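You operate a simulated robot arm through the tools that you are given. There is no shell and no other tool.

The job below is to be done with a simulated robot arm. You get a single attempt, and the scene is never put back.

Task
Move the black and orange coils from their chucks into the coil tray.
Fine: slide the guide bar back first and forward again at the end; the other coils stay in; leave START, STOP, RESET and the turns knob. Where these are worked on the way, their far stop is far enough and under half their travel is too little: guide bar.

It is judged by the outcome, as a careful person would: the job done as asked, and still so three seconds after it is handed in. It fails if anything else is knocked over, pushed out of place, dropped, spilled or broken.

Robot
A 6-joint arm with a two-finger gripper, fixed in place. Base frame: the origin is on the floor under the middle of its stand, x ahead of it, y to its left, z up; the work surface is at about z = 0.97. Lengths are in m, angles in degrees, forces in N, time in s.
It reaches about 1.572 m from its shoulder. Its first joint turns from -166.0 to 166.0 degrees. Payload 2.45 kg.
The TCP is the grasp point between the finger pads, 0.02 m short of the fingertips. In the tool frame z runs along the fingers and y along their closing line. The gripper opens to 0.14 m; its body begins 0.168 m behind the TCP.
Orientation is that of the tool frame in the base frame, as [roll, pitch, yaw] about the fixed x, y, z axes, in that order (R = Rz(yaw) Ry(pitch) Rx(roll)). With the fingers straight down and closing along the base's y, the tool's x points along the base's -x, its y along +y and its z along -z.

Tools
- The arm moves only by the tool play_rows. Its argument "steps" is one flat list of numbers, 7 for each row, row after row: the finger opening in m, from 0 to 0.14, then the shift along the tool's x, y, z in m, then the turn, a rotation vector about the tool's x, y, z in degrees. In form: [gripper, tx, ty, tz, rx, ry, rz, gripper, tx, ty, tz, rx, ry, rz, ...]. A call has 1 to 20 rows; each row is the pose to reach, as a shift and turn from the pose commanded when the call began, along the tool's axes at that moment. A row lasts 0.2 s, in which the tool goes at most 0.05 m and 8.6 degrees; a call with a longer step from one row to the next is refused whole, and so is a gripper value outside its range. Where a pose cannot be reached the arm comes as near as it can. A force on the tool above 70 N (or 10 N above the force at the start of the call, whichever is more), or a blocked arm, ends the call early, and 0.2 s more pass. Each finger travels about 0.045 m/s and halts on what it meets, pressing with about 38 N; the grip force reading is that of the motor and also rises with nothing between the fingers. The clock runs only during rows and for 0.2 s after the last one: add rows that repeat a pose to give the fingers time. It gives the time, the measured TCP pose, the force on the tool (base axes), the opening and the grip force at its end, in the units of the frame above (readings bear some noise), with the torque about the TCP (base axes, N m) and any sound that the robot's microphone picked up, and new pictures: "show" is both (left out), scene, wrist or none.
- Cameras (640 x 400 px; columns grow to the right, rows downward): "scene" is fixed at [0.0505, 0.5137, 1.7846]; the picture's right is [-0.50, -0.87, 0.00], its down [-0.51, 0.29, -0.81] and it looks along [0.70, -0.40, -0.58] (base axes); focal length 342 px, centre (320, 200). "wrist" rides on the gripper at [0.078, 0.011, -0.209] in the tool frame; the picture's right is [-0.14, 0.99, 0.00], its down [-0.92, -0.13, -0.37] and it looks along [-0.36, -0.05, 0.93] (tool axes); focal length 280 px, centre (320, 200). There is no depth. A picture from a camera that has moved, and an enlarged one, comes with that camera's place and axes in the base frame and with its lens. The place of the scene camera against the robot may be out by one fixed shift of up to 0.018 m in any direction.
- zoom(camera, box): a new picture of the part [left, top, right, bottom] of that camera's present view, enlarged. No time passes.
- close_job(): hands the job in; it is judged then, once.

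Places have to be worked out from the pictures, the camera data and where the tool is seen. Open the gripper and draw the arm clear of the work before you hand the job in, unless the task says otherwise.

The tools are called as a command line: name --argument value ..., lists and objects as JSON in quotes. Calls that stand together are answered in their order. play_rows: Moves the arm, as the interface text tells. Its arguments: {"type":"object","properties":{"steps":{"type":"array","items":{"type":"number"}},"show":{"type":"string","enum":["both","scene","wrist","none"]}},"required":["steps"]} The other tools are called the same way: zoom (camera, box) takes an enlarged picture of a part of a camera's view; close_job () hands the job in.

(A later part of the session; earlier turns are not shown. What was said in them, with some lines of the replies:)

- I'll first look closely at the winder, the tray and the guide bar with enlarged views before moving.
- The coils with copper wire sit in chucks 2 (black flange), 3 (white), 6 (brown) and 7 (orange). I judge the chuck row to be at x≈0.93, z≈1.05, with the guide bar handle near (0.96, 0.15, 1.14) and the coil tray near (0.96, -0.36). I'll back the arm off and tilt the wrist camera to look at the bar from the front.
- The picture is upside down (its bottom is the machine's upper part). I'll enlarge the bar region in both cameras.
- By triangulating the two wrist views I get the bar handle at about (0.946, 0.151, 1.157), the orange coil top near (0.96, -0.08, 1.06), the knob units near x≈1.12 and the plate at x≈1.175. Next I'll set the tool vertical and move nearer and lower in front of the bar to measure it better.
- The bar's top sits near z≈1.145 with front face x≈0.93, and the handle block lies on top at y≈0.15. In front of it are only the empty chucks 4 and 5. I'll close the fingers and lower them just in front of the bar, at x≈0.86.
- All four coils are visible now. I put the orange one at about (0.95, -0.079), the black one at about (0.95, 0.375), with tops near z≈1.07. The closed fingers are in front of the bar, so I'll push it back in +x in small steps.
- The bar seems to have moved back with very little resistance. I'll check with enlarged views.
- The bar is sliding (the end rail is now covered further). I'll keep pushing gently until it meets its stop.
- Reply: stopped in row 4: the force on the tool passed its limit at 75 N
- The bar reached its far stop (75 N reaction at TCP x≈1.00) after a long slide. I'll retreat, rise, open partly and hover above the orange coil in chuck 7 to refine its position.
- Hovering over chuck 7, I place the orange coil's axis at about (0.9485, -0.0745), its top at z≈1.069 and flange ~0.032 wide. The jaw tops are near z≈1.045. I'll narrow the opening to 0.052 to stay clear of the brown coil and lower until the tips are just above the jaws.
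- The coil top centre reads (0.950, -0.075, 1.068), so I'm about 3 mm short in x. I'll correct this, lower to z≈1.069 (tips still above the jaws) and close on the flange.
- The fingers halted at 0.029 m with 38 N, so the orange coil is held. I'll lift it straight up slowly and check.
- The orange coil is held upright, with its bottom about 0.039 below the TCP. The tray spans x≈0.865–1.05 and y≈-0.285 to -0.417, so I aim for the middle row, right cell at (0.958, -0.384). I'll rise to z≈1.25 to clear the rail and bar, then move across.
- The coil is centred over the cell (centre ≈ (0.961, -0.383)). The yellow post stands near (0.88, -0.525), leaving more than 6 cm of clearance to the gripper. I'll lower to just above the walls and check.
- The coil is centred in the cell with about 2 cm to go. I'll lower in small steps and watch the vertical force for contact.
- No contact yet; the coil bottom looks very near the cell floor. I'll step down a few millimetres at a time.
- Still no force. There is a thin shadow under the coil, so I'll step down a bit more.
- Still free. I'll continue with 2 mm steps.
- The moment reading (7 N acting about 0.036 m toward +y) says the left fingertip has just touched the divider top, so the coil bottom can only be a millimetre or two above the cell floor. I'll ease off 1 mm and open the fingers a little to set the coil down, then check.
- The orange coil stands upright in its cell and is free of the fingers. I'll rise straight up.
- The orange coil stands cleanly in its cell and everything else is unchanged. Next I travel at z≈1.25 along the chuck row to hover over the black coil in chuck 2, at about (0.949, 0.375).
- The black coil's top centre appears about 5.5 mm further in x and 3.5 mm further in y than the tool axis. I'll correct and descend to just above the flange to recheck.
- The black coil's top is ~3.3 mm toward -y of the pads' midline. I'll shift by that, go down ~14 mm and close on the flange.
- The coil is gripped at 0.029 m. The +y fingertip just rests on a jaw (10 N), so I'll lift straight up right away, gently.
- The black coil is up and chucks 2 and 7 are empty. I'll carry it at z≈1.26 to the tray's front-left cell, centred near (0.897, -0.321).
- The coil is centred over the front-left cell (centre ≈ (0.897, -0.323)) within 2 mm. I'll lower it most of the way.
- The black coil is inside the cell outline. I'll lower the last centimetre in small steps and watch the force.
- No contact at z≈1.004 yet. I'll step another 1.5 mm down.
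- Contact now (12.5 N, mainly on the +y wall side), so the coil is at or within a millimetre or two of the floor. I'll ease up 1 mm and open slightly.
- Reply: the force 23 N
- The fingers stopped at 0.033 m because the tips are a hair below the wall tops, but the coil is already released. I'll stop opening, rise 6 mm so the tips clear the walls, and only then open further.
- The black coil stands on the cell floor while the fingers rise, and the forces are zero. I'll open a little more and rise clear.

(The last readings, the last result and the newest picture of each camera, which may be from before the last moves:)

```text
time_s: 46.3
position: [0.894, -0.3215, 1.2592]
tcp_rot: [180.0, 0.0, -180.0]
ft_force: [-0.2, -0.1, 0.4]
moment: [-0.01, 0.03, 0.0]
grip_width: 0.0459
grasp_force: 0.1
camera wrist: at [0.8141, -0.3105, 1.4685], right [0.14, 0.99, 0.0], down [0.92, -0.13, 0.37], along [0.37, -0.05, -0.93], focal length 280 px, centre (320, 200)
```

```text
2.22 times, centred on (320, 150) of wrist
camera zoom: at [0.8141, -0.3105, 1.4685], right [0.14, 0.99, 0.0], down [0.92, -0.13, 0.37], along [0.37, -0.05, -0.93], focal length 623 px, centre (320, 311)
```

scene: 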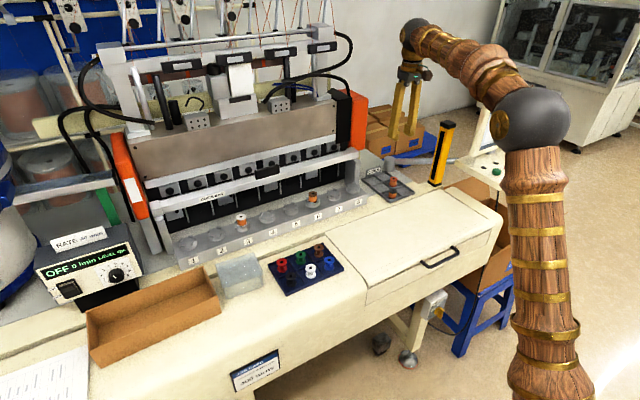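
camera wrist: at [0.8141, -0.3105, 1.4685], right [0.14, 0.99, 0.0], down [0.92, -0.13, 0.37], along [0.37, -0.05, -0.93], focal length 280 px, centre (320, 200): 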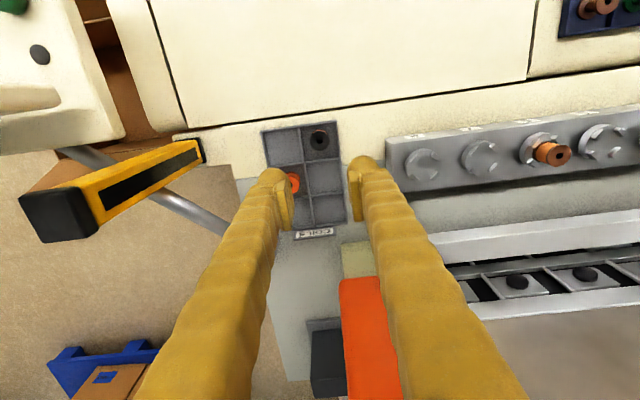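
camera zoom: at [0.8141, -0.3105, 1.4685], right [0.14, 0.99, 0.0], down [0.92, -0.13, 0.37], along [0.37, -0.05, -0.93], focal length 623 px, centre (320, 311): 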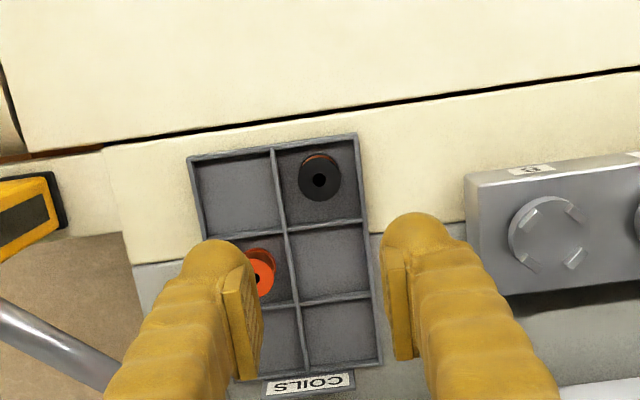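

Both coils stand upright in the tray, and the tray hasn't moved. Next is the guide bar: its handle is now near (1.03, 0.15, 1.16). I'll open fully and hover over it to measure.

play_rows --steps '[0.07, 0, 0.04, 0, 0, 0, 0, 0.09, -0.005, 0.084, 0, 0, 0, 0, 0.11, -0.015, 0.127, 0, 0, 0, 0, 0.14, -0.027, 0.17, 0, 0, 0, 0, 0.14, -0.04, 0.213, 0, 0, 0, 0, 0.14, -0.053, 0.256, 0, 0, 0, 0, 0.14, -0.066, 0.299, 0, 0, 0, 0, 0.14, -0.079, 0.342, 0, 0, 0, 0, 0.14, -0.092, 0.385, 0, 0, 0, 0, 0.14, -0.105, 0.428, 0, 0, 0, 0, 0.14, -0.12, 0.4715, 0, 0, 0, 0, 0.14, -0.13, 0.4715, 0, 0, 0, 0]' --show "both"

zoom --camera "wrist" --box '[220, 80, 440, 240]'

zoom --camera "scene" --box '[190, 60, 350, 210]'

```text
time_s: 48.9
position: [1.0242, 0.1478, 1.2652]
tcp_rot: [-179.9, 0.1, 180.0]
ft_force: [-0.4, 0.6, -0.3]
moment: [-0.04, 0.0, -0.02]
grip_width: 0.1401
grasp_force: 0.0
camera wrist: at [0.9447, 0.1597, 1.4747], right [0.14, 0.99, 0.0], down [0.92, -0.13, 0.37], along [0.37, -0.05, -0.93], focal length 280 px, centre (320, 200)
```

scene: 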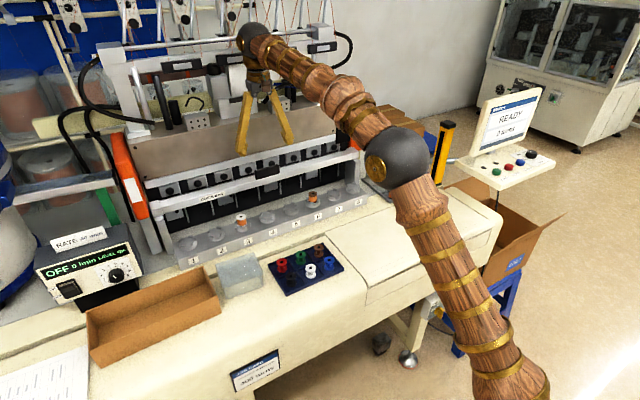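
wrist: 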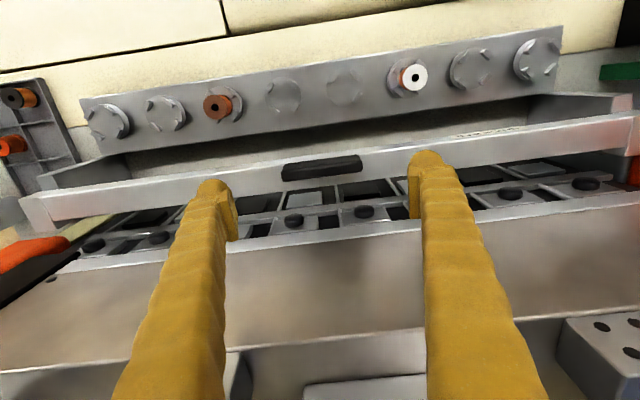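

```text
2.50 times, centred on (330, 160) of wrist
camera zoom: at [0.9447, 0.1597, 1.4747], right [0.14, 0.99, 0.0], down [0.92, -0.13, 0.37], along [0.37, -0.05, -0.93], focal length 701 px, centre (295, 300)
```

zoom: 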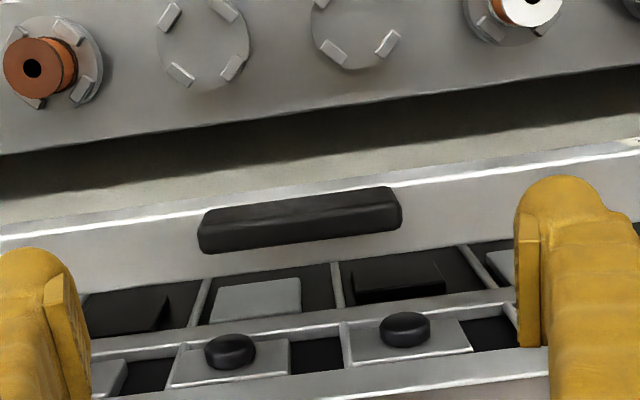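

```text
2.67 times, centred on (270, 135) of scene
camera zoom: at [0.0505, 0.5137, 1.7846], right [-0.5, -0.87, 0.0], down [-0.51, 0.29, -0.81], along [0.7, -0.4, -0.58], focal length 913 px, centre (453, 373)
```

zoom: 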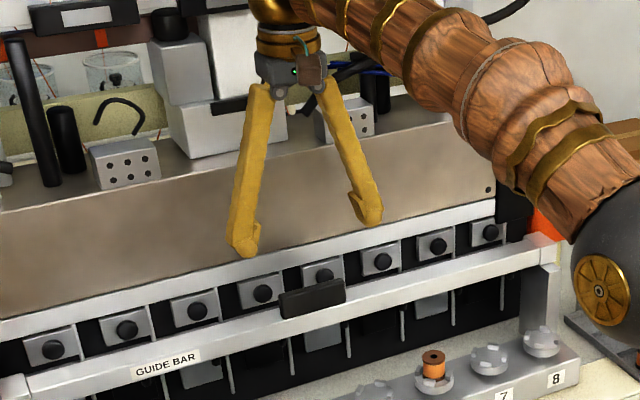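

From this view the bar spans x≈1.020–1.054, with the handle on top (about 0.09 long, x≈1.019–1.035, y≈0.15, top z≈1.17). I'll lower the open fingers to straddle the handle's two ends, staying just above the bar's top.

play_rows --steps '[0.14, -0.004, 0.002, 0.03, 0, 0, 0, 0.14, -0.004, 0.002, 0.06, 0, 0, 0, 0.14, -0.004, 0.002, 0.08, 0, 0, 0, 0.14, -0.004, 0.002, 0.092, 0, 0, 0]' --show "both"

zoom --camera "wrist" --box '[200, 100, 440, 260]'

zoom --camera "scene" --box '[220, 110, 320, 200]'

```text
time_s: 49.9
position: [1.0292, 0.152, 1.1707]
tcp_rot: [180.0, 0.1, 180.0]
ft_force: [-0.3, -0.9, 0.6]
moment: [0.03, -0.04, 0.04]
grip_width: 0.1398
grasp_force: 0.1
camera wrist: at [0.9497, 0.1627, 1.3806], right [0.14, 0.99, 0.0], down [0.92, -0.13, 0.37], along [0.37, -0.05, -0.93], focal length 280 px, centre (320, 200)
```

scene: 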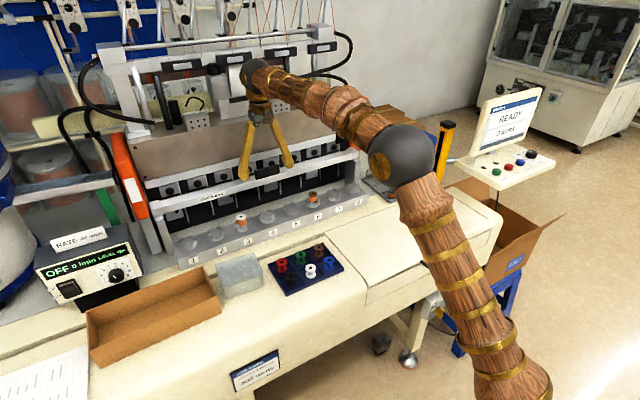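
wrist: 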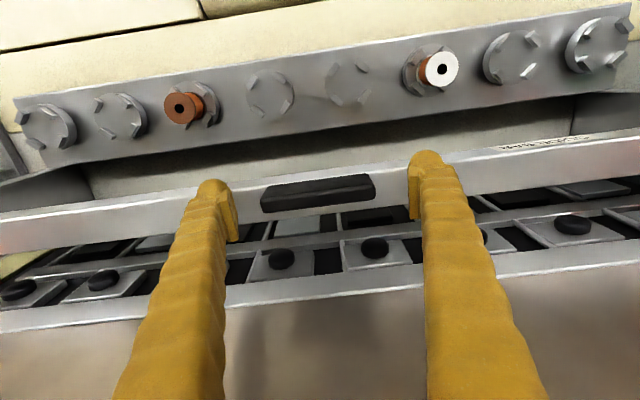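

```text
2.50 times, centred on (320, 180) of wrist
camera zoom: at [0.9497, 0.1627, 1.3806], right [0.14, 0.99, 0.0], down [0.92, -0.13, 0.37], along [0.37, -0.05, -0.93], focal length 701 px, centre (320, 250)
```

zoom: 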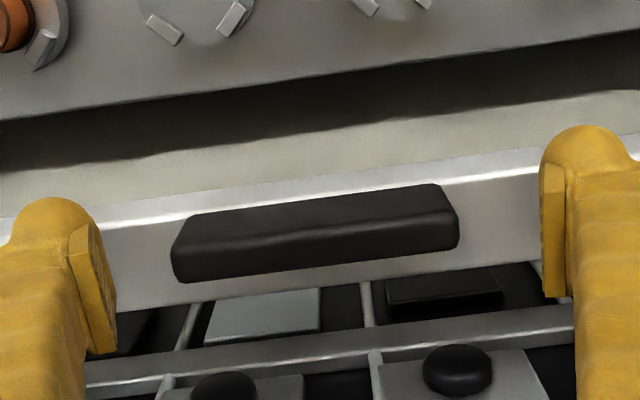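

```text
4.44 times, centred on (270, 155) of scene
camera zoom: at [0.0505, 0.5137, 1.7846], right [-0.5, -0.87, 0.0], down [-0.51, 0.29, -0.81], along [0.7, -0.4, -0.58], focal length 1522 px, centre (542, 400)
```

zoom: 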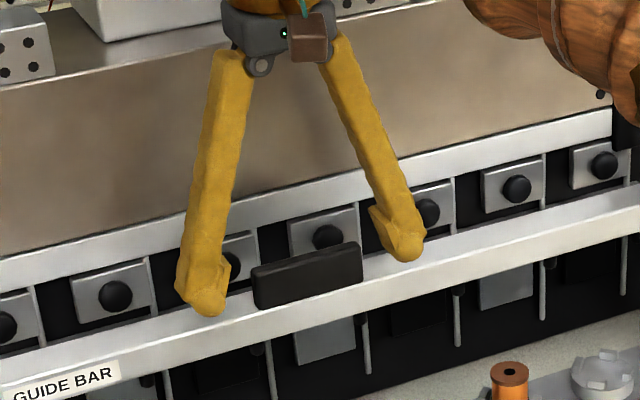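

The handle is an upright plate about 0.09 long standing on the bar's front edge, and the fingers straddle its ends. I'll shift 4 mm toward -y to centre, go down 2 mm and close on it.

play_rows --steps '[0.14, 0.002, -0.004, 0.002, 0, 0, 0, 0.11, 0.002, -0.004, 0.002, 0, 0, 0, 0.09, 0.002, -0.004, 0.002, 0, 0, 0, 0.075, 0.002, -0.004, 0.002, 0, 0, 0, 0.075, 0.002, -0.004, 0.002, 0, 0, 0, 0.075, 0.002, -0.004, 0.002, 0, 0, 0]' --show "both"

zoom --camera "wrist" --box '[200, 100, 440, 260]'

zoom --camera "scene" --box '[220, 110, 320, 200]'

```text
time_s: 51.3
position: [1.0264, 0.1499, 1.1695]
tcp_rot: [179.8, 0.1, -179.9]
ft_force: [1.3, 37.8, 3.1]
moment: [0.2, 0.01, 0.14]
grip_width: 0.0935
grasp_force: 43.4
camera wrist: at [0.9474, 0.1604, 1.3788], right [0.14, 0.99, 0.0], down [0.92, -0.13, 0.37], along [0.37, -0.05, -0.93], focal length 280 px, centre (320, 200)
```

scene: 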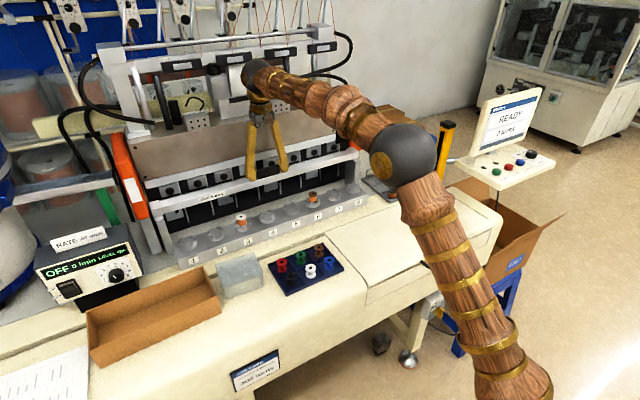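
wrist: 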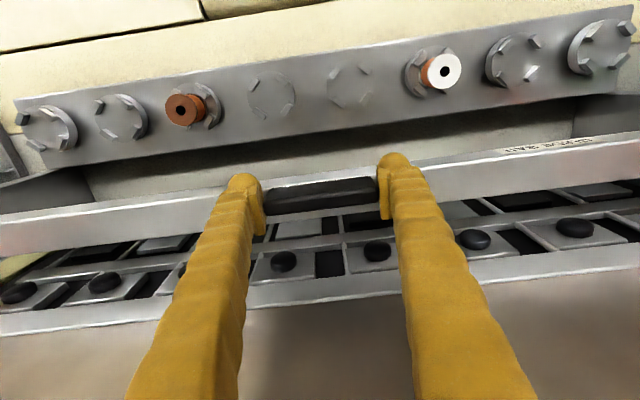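

```text
2.50 times, centred on (320, 180) of wrist
camera zoom: at [0.9474, 0.1604, 1.3788], right [0.14, 0.99, 0.0], down [0.92, -0.13, 0.37], along [0.37, -0.05, -0.93], focal length 701 px, centre (320, 250)
```

zoom: 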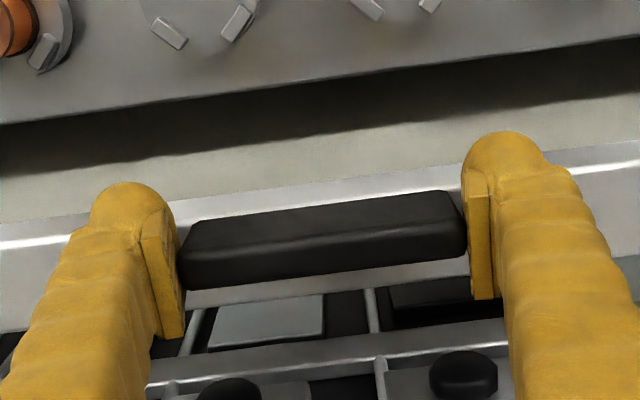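

```text
4.44 times, centred on (270, 155) of scene
camera zoom: at [0.0505, 0.5137, 1.7846], right [-0.5, -0.87, 0.0], down [-0.51, 0.29, -0.81], along [0.7, -0.4, -0.58], focal length 1522 px, centre (542, 400)
```

zoom: 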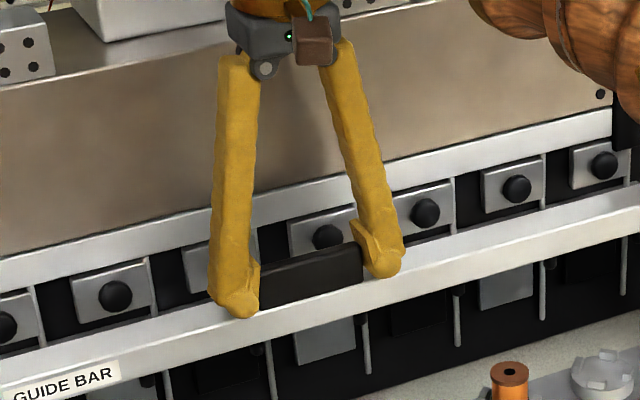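

The net +38 N in y shows only the +y finger is bearing on the handle. I'll shift the tool 2 mm toward +y so both fingers grip evenly.

play_rows --steps '[0.075, 0, 0.001, 0, 0, 0, 0, 0.075, 0, 0.002, 0, 0, 0, 0, 0.075, 0, 0.002, 0, 0, 0, 0]' --show "wrist"

zoom --camera "wrist" --box '[200, 100, 440, 260]'

```text
time_s: 52.1
position: [1.0265, 0.15, 1.1688]
tcp_rot: [180.0, 0.0, -180.0]
ft_force: [0.7, 33.1, 10.2]
moment: [-0.04, -0.07, 0.36]
grip_width: 0.0928
grasp_force: 45.2
camera wrist: at [0.9471, 0.1608, 1.3789], right [0.14, 0.99, 0.0], down [0.92, -0.13, 0.37], along [0.37, -0.05, -0.93], focal length 280 px, centre (320, 200)
```

wrist: 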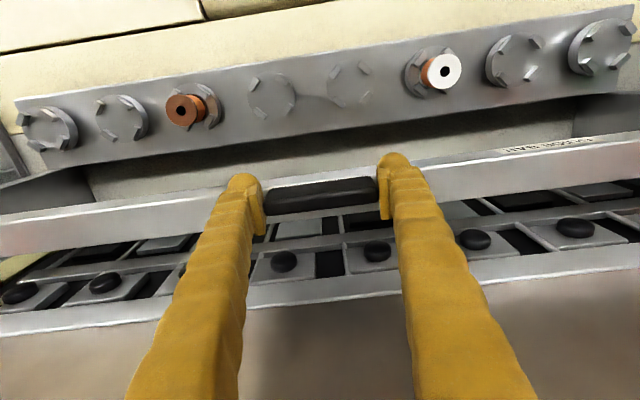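

```text
2.50 times, centred on (320, 180) of wrist
camera zoom: at [0.9471, 0.1608, 1.3789], right [0.14, 0.99, 0.0], down [0.92, -0.13, 0.37], along [0.37, -0.05, -0.93], focal length 701 px, centre (320, 250)
```

zoom: 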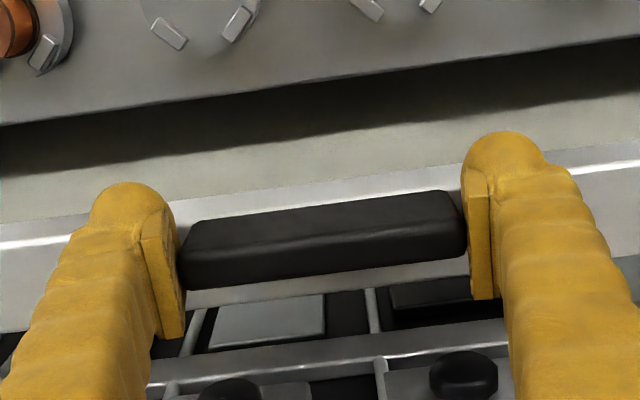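

The load is still one-sided (+33 N), so I'll move another 3 mm toward +y to even it out.

play_rows --steps '[0.075, 0, 0.0015, 0, 0, 0, 0, 0.075, 0, 0.003, 0, 0, 0, 0, 0.075, 0, 0.003, 0, 0, 0, 0]' --show "none"

```text
time_s: 52.9
position: [1.0279, 0.1484, 1.1687]
tcp_rot: [-179.8, 0.2, 179.9]
ft_force: [-0.9, -6.0, 28.6]
moment: [-0.07, 0.1, 0.24]
grip_width: 0.0932
grasp_force: 45.3
```

The side load is balanced now, but there's 29 N upward, so the tips press on the bar top. I'll raise 2.5 mm while holding the grip to relieve that.

play_rows --steps '[0.075, 0, 0, -0.0015, 0, 0, 0, 0.075, 0, 0, -0.0025, 0, 0, 0, 0.075, 0, 0, -0.0025, 0, 0, 0]' --show "both"

zoom --camera "wrist" --box '[200, 100, 440, 260]'

zoom --camera "scene" --box '[240, 140, 320, 200]'

```text
time_s: 53.7
position: [1.027, 0.1509, 1.1692]
tcp_rot: [-179.9, 0.1, 180.0]
ft_force: [0.2, -30.1, 13.3]
moment: [-0.09, -0.07, -0.53]
grip_width: 0.0931
grasp_force: 45.2
camera wrist: at [0.9478, 0.1613, 1.379], right [0.14, 0.99, 0.0], down [0.92, -0.13, 0.37], along [0.37, -0.05, -0.93], focal length 280 px, centre (320, 200)
```

scene: 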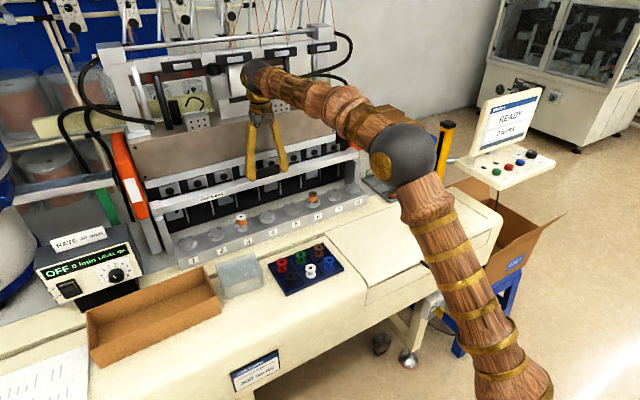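
wrist: 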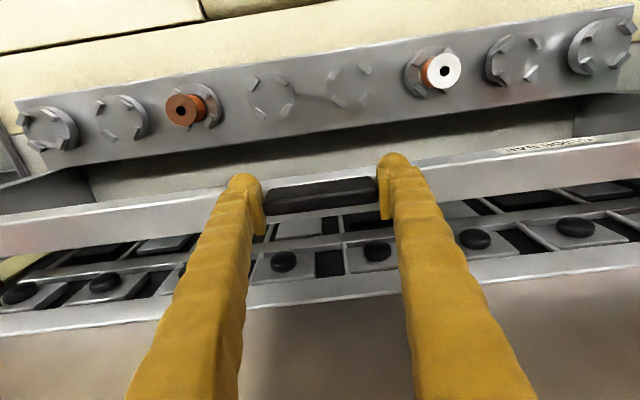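

```text
2.50 times, centred on (320, 180) of wrist
camera zoom: at [0.9478, 0.1613, 1.379], right [0.14, 0.99, 0.0], down [0.92, -0.13, 0.37], along [0.37, -0.05, -0.93], focal length 701 px, centre (320, 250)
```

zoom: 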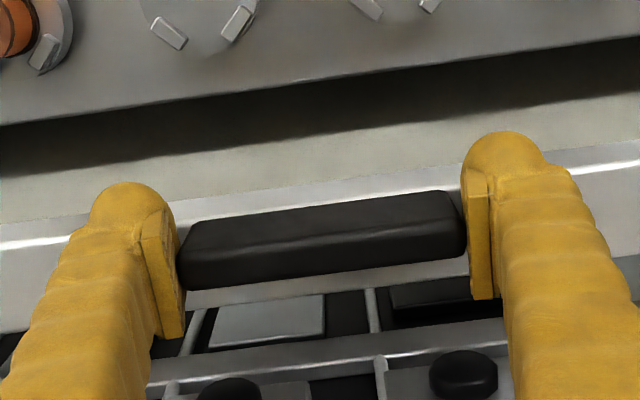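

```text
6.67 times, centred on (280, 170) of scene
camera zoom: at [0.0505, 0.5137, 1.7846], right [-0.5, -0.87, 0.0], down [-0.51, 0.29, -0.81], along [0.7, -0.4, -0.58], focal length 2284 px, centre (587, 400)
```

zoom: 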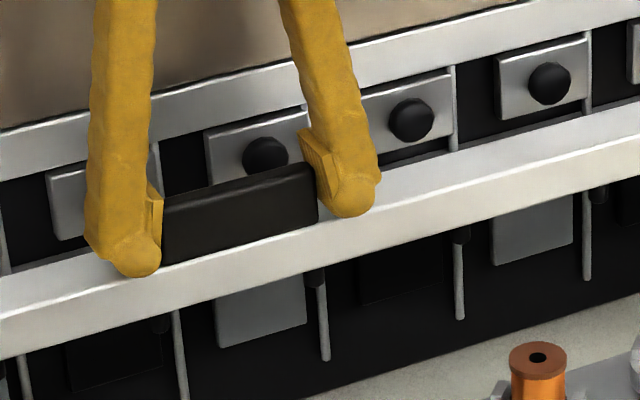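

Both pads now clamp the handle firmly; the remaining side force just reflects a ~1.5 mm command offset, which I'll take back. Now I pull the bar forward (-x) in small steps.

play_rows --steps '[0.075, 0, -0.0015, 0, 0, 0, 0, 0.075, 0.008, -0.0015, 0, 0, 0, 0, 0.075, 0.018, -0.0015, 0, 0, 0, 0, 0.075, 0.03, -0.0015, 0, 0, 0, 0]' --show "both"

```text
time_s: 54.7
position: [0.9976, 0.1486, 1.1699]
tcp_rot: [-180.0, 0.0, 180.0]
ft_force: [0.0, -31.1, 6.0]
moment: [0.13, 0.37, -0.09]
grip_width: 0.0932
grasp_force: 44.9
camera wrist: at [0.9176, 0.161, 1.3791], right [0.14, 0.99, 0.0], down [0.92, -0.13, 0.37], along [0.37, -0.05, -0.93], focal length 280 px, centre (320, 200)
```

scene: 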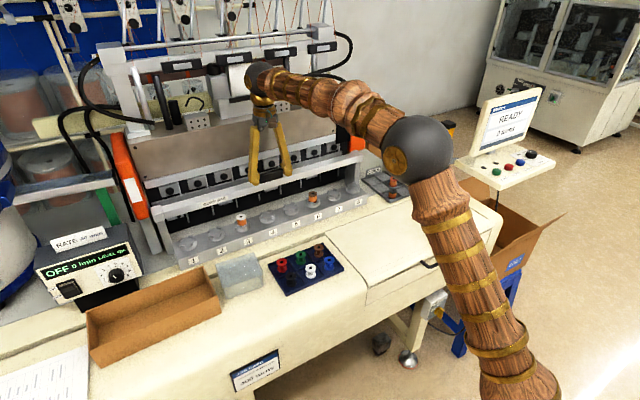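
wrist: 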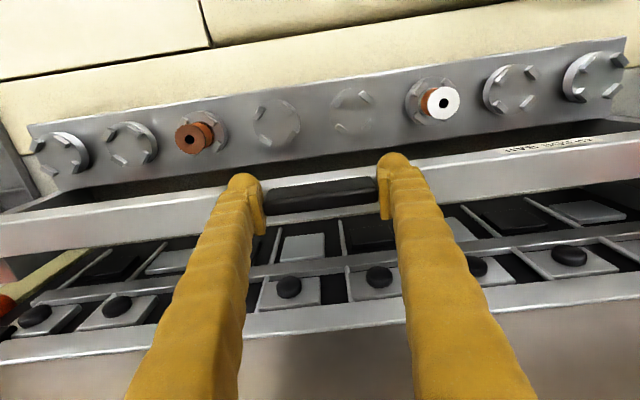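

The bar follows the gripper smoothly (about 3 cm so far). I'll keep pulling toward the original forward position.

play_rows --steps '[0.075, 0.01, -0.001, 0, 0, 0, 0, 0.075, 0.02, -0.001, 0, 0, 0, 0, 0.075, 0.03, -0.001, 0, 0, 0, 0, 0.075, 0.04, -0.001, 0, 0, 0, 0]' --show "both"

zoom --camera "scene" --box '[130, 130, 400, 280]'

```text
time_s: 55.7
position: [0.9563, 0.1496, 1.1685]
tcp_rot: [180.0, 0.1, -180.0]
ft_force: [0.3, -3.9, 8.9]
moment: [-0.35, 0.03, -0.18]
grip_width: 0.0933
grasp_force: 44.4
camera wrist: at [0.877, 0.1607, 1.379], right [0.14, 0.99, 0.0], down [0.92, -0.13, 0.37], along [0.37, -0.05, -0.93], focal length 280 px, centre (320, 200)
```

scene: 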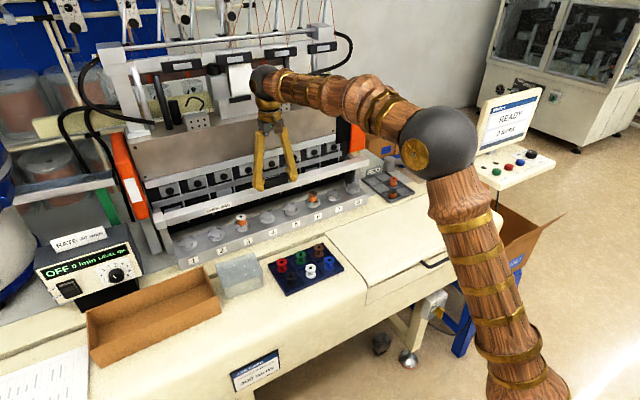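
wrist: 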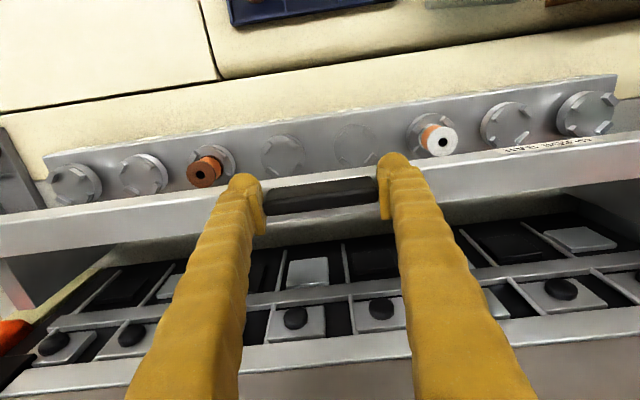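

```text
2.37 times, centred on (265, 205) of scene
camera zoom: at [0.0505, 0.5137, 1.7846], right [-0.5, -0.87, 0.0], down [-0.51, 0.29, -0.81], along [0.7, -0.4, -0.58], focal length 812 px, centre (450, 188)
```

zoom: 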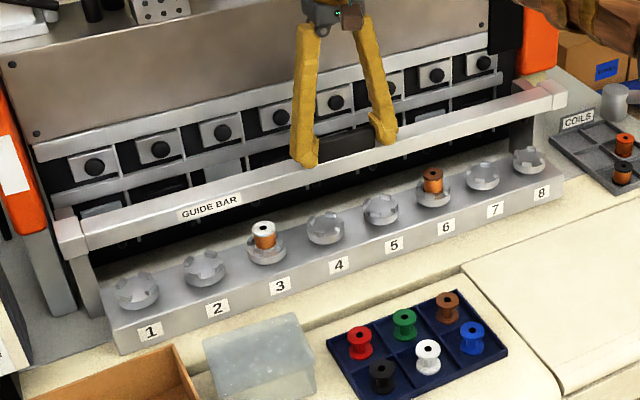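

The bar still needs about 2 cm to match its first position (the label was at row ~212, now ~207.5). I'll pull on in small steps until it stops.

play_rows --steps '[0.075, 0.007, 0, 0, 0, 0, 0, 0.075, 0.014, 0, 0, 0, 0, 0, 0.075, 0.02, 0, 0, 0, 0, 0, 0.075, 0.02, 0, 0, 0, 0, 0]' --show "both"

zoom --camera "scene" --box '[160, 140, 400, 290]'

```text
time_s: 56.7
position: [0.9375, 0.1492, 1.1707]
tcp_rot: [179.9, 0.3, 180.0]
ft_force: [7.9, 4.9, 30.5]
moment: [-0.13, -0.06, -0.06]
grip_width: 0.0931
grasp_force: 45.1
camera wrist: at [0.857, 0.1608, 1.3788], right [0.14, 0.99, 0.0], down [0.92, -0.13, 0.37], along [0.37, -0.05, -0.93], focal length 280 px, centre (320, 200)
```

scene: 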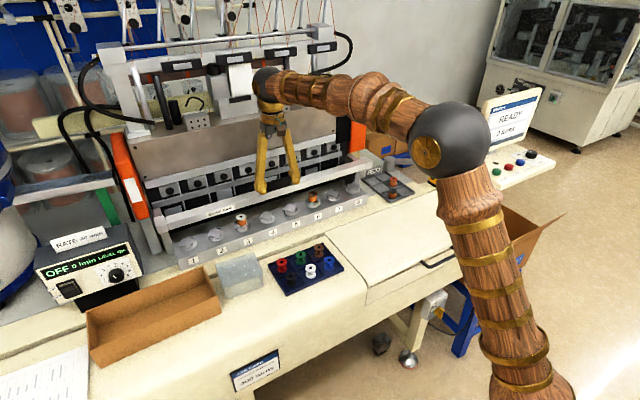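
wrist: 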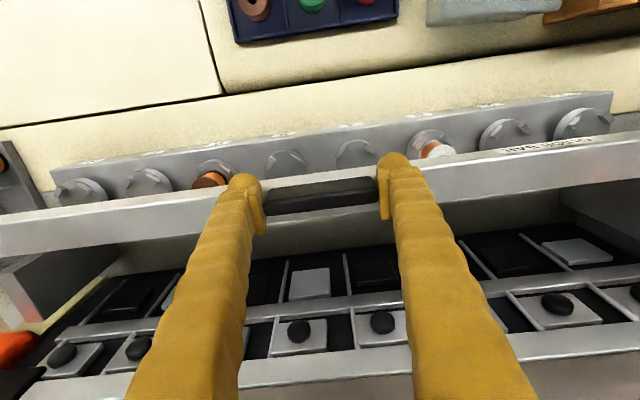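

```text
2.67 times, centred on (280, 215) of scene
camera zoom: at [0.0505, 0.5137, 1.7846], right [-0.5, -0.87, 0.0], down [-0.51, 0.29, -0.81], along [0.7, -0.4, -0.58], focal length 913 px, centre (427, 160)
```

zoom: 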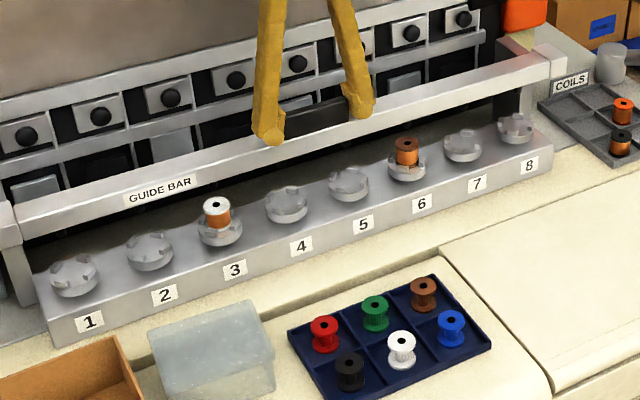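

The label and bar end are back at exactly their original image positions, and the +8 N reading shows the front stop was reached. I'll open the fingers, then rise straight up.

play_rows --steps '[0.1, 0, 0, 0, 0, 0, 0, 0.12, 0, 0, -0.001, 0, 0, 0, 0.135, 0, 0, -0.002, 0, 0, 0, 0.14, 0, 0, -0.004, 0, 0, 0, 0.14, 0, 0, -0.02, 0, 0, 0, 0.14, 0, 0, -0.05, 0, 0, 0, 0.14, 0, 0, -0.09, 0, 0, 0, 0.14, 0, 0, -0.13, 0, 0, 0, 0.14, 0, 0, -0.17, 0, 0, 0]' --show "both"

zoom --camera "scene" --box '[160, 140, 400, 290]'

```text
time_s: 58.7
position: [0.936, 0.1487, 1.3389]
tcp_rot: [180.0, 0.1, -179.9]
ft_force: [0.4, -0.1, -0.5]
moment: [0.01, 0.04, 0.0]
grip_width: 0.1399
grasp_force: 0.1
camera wrist: at [0.8572, 0.1598, 1.5485], right [0.14, 0.99, 0.0], down [0.92, -0.13, 0.37], along [0.37, -0.05, -0.93], focal length 280 px, centre (320, 200)
```

scene: 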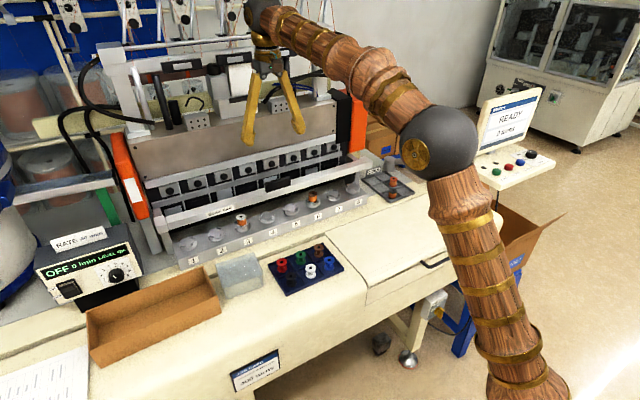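
wrist: 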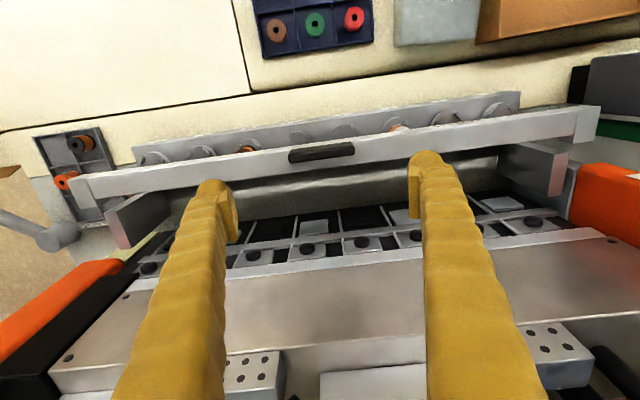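

```text
2.67 times, centred on (280, 215) of scene
camera zoom: at [0.0505, 0.5137, 1.7846], right [-0.5, -0.87, 0.0], down [-0.51, 0.29, -0.81], along [0.7, -0.4, -0.58], focal length 913 px, centre (427, 160)
```

zoom: 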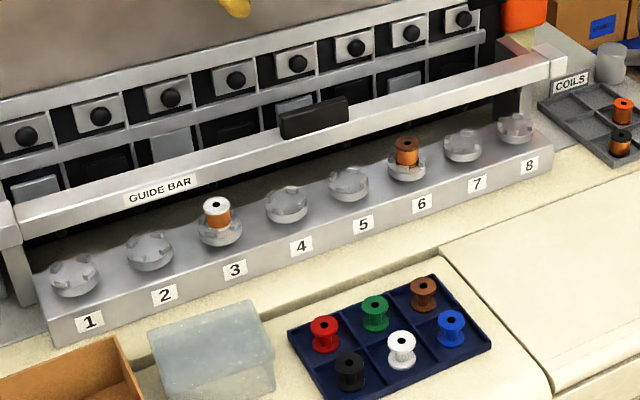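

The bar and handle match the opening picture exactly, and the white and brown coils are still in their chucks. I'll draw the arm back to about its starting position.

play_rows --steps '[0.14, 0.02, 0, -0.03, 0, 0, 0, 0.14, 0.06, -0.01, -0.045, 0, 0, 0, 0.14, 0.1, -0.025, -0.056, 0, 0, 0, 0.14, 0.14, -0.045, -0.056, 0, 0, 0, 0.14, 0.18, -0.065, -0.056, 0, 0, 0, 0.14, 0.22, -0.085, -0.056, 0, 0, 0, 0.14, 0.246, -0.09, -0.056, 0, 0, 0, 0.14, 0.246, -0.09, -0.056, 0, 0, 0]' --show "both"

zoom --camera "scene" --box '[340, 60, 560, 215]'

zoom --camera "scene" --box '[160, 140, 400, 290]'

```text
time_s: 60.5
position: [0.6922, 0.0588, 1.3936]
tcp_rot: [-180.0, 0.1, -180.0]
ft_force: [-0.4, 0.7, 0.2]
moment: [0.03, 0.0, -0.02]
grip_width: 0.14
grasp_force: 0.1
camera wrist: at [0.6122, 0.0692, 1.6038], right [0.14, 0.99, 0.0], down [0.92, -0.13, 0.37], along [0.37, -0.05, -0.93], focal length 280 px, centre (320, 200)
```

scene: 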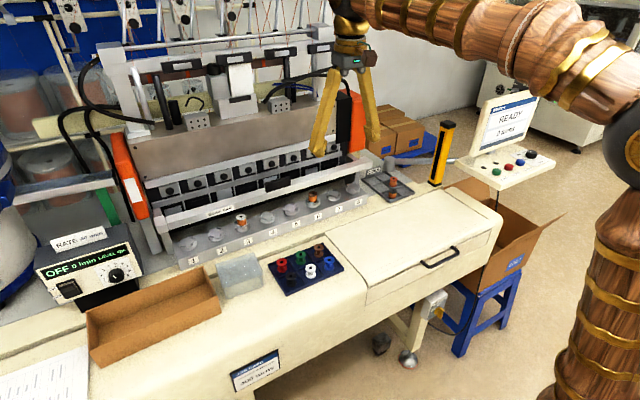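
wrist: 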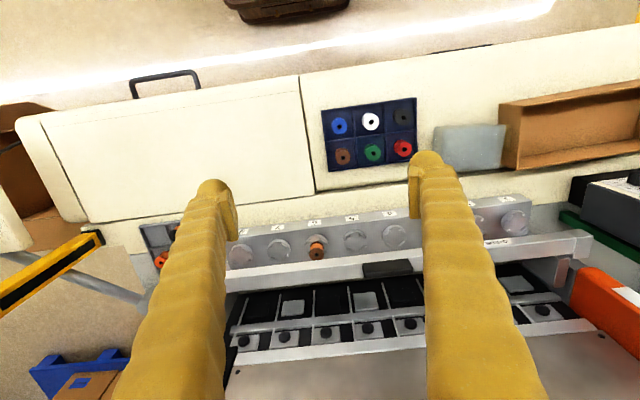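

```text
2.58 times, centred on (450, 138) of scene
camera zoom: at [0.0505, 0.5137, 1.7846], right [-0.5, -0.87, 0.0], down [-0.51, 0.29, -0.81], along [0.7, -0.4, -0.58], focal length 884 px, centre (-16, 361)
```

zoom: 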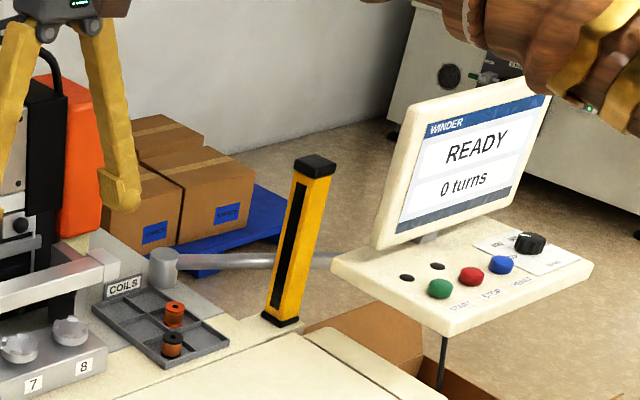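

```text
2.67 times, centred on (280, 215) of scene
camera zoom: at [0.0505, 0.5137, 1.7846], right [-0.5, -0.87, 0.0], down [-0.51, 0.29, -0.81], along [0.7, -0.4, -0.58], focal length 913 px, centre (427, 160)
```

zoom: 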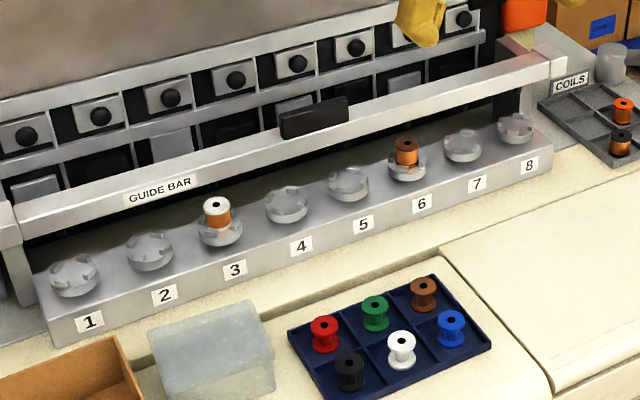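

The black and orange coils stand upright in the coil tray, and the white and brown coils are still in chucks 3 and 6. The guide bar is forward again, the panel still reads READY with 0 turns, and the arm is clear with the gripper open, so I'm handing the job in.

close_job

```text
The job is handed in.
```

The black and orange coils are out of chucks 2 and 7 and standing upright in the coil tray. I've handed the job in.

- **Guide bar:** I slid it back to its far stop first. At the end I pulled it forward to its front stop, and it matches its starting position in the pictures.
- **Other coils:** the white and brown coils are still in chucks 3 and 6.
- **Controls:** START, STOP, RESET and the turns knob were not touched. The panel still reads READY with 0 turns.
- **Light contact:** while I set the coils down, a fingertip pressed briefly on the tray walls. One also rested on a jaw of chuck 2 as I gripped the black coil. The tray has not shifted in the pictures and nothing was knocked over.

The gripper is open and the arm is back near its starting position, clear of the work.
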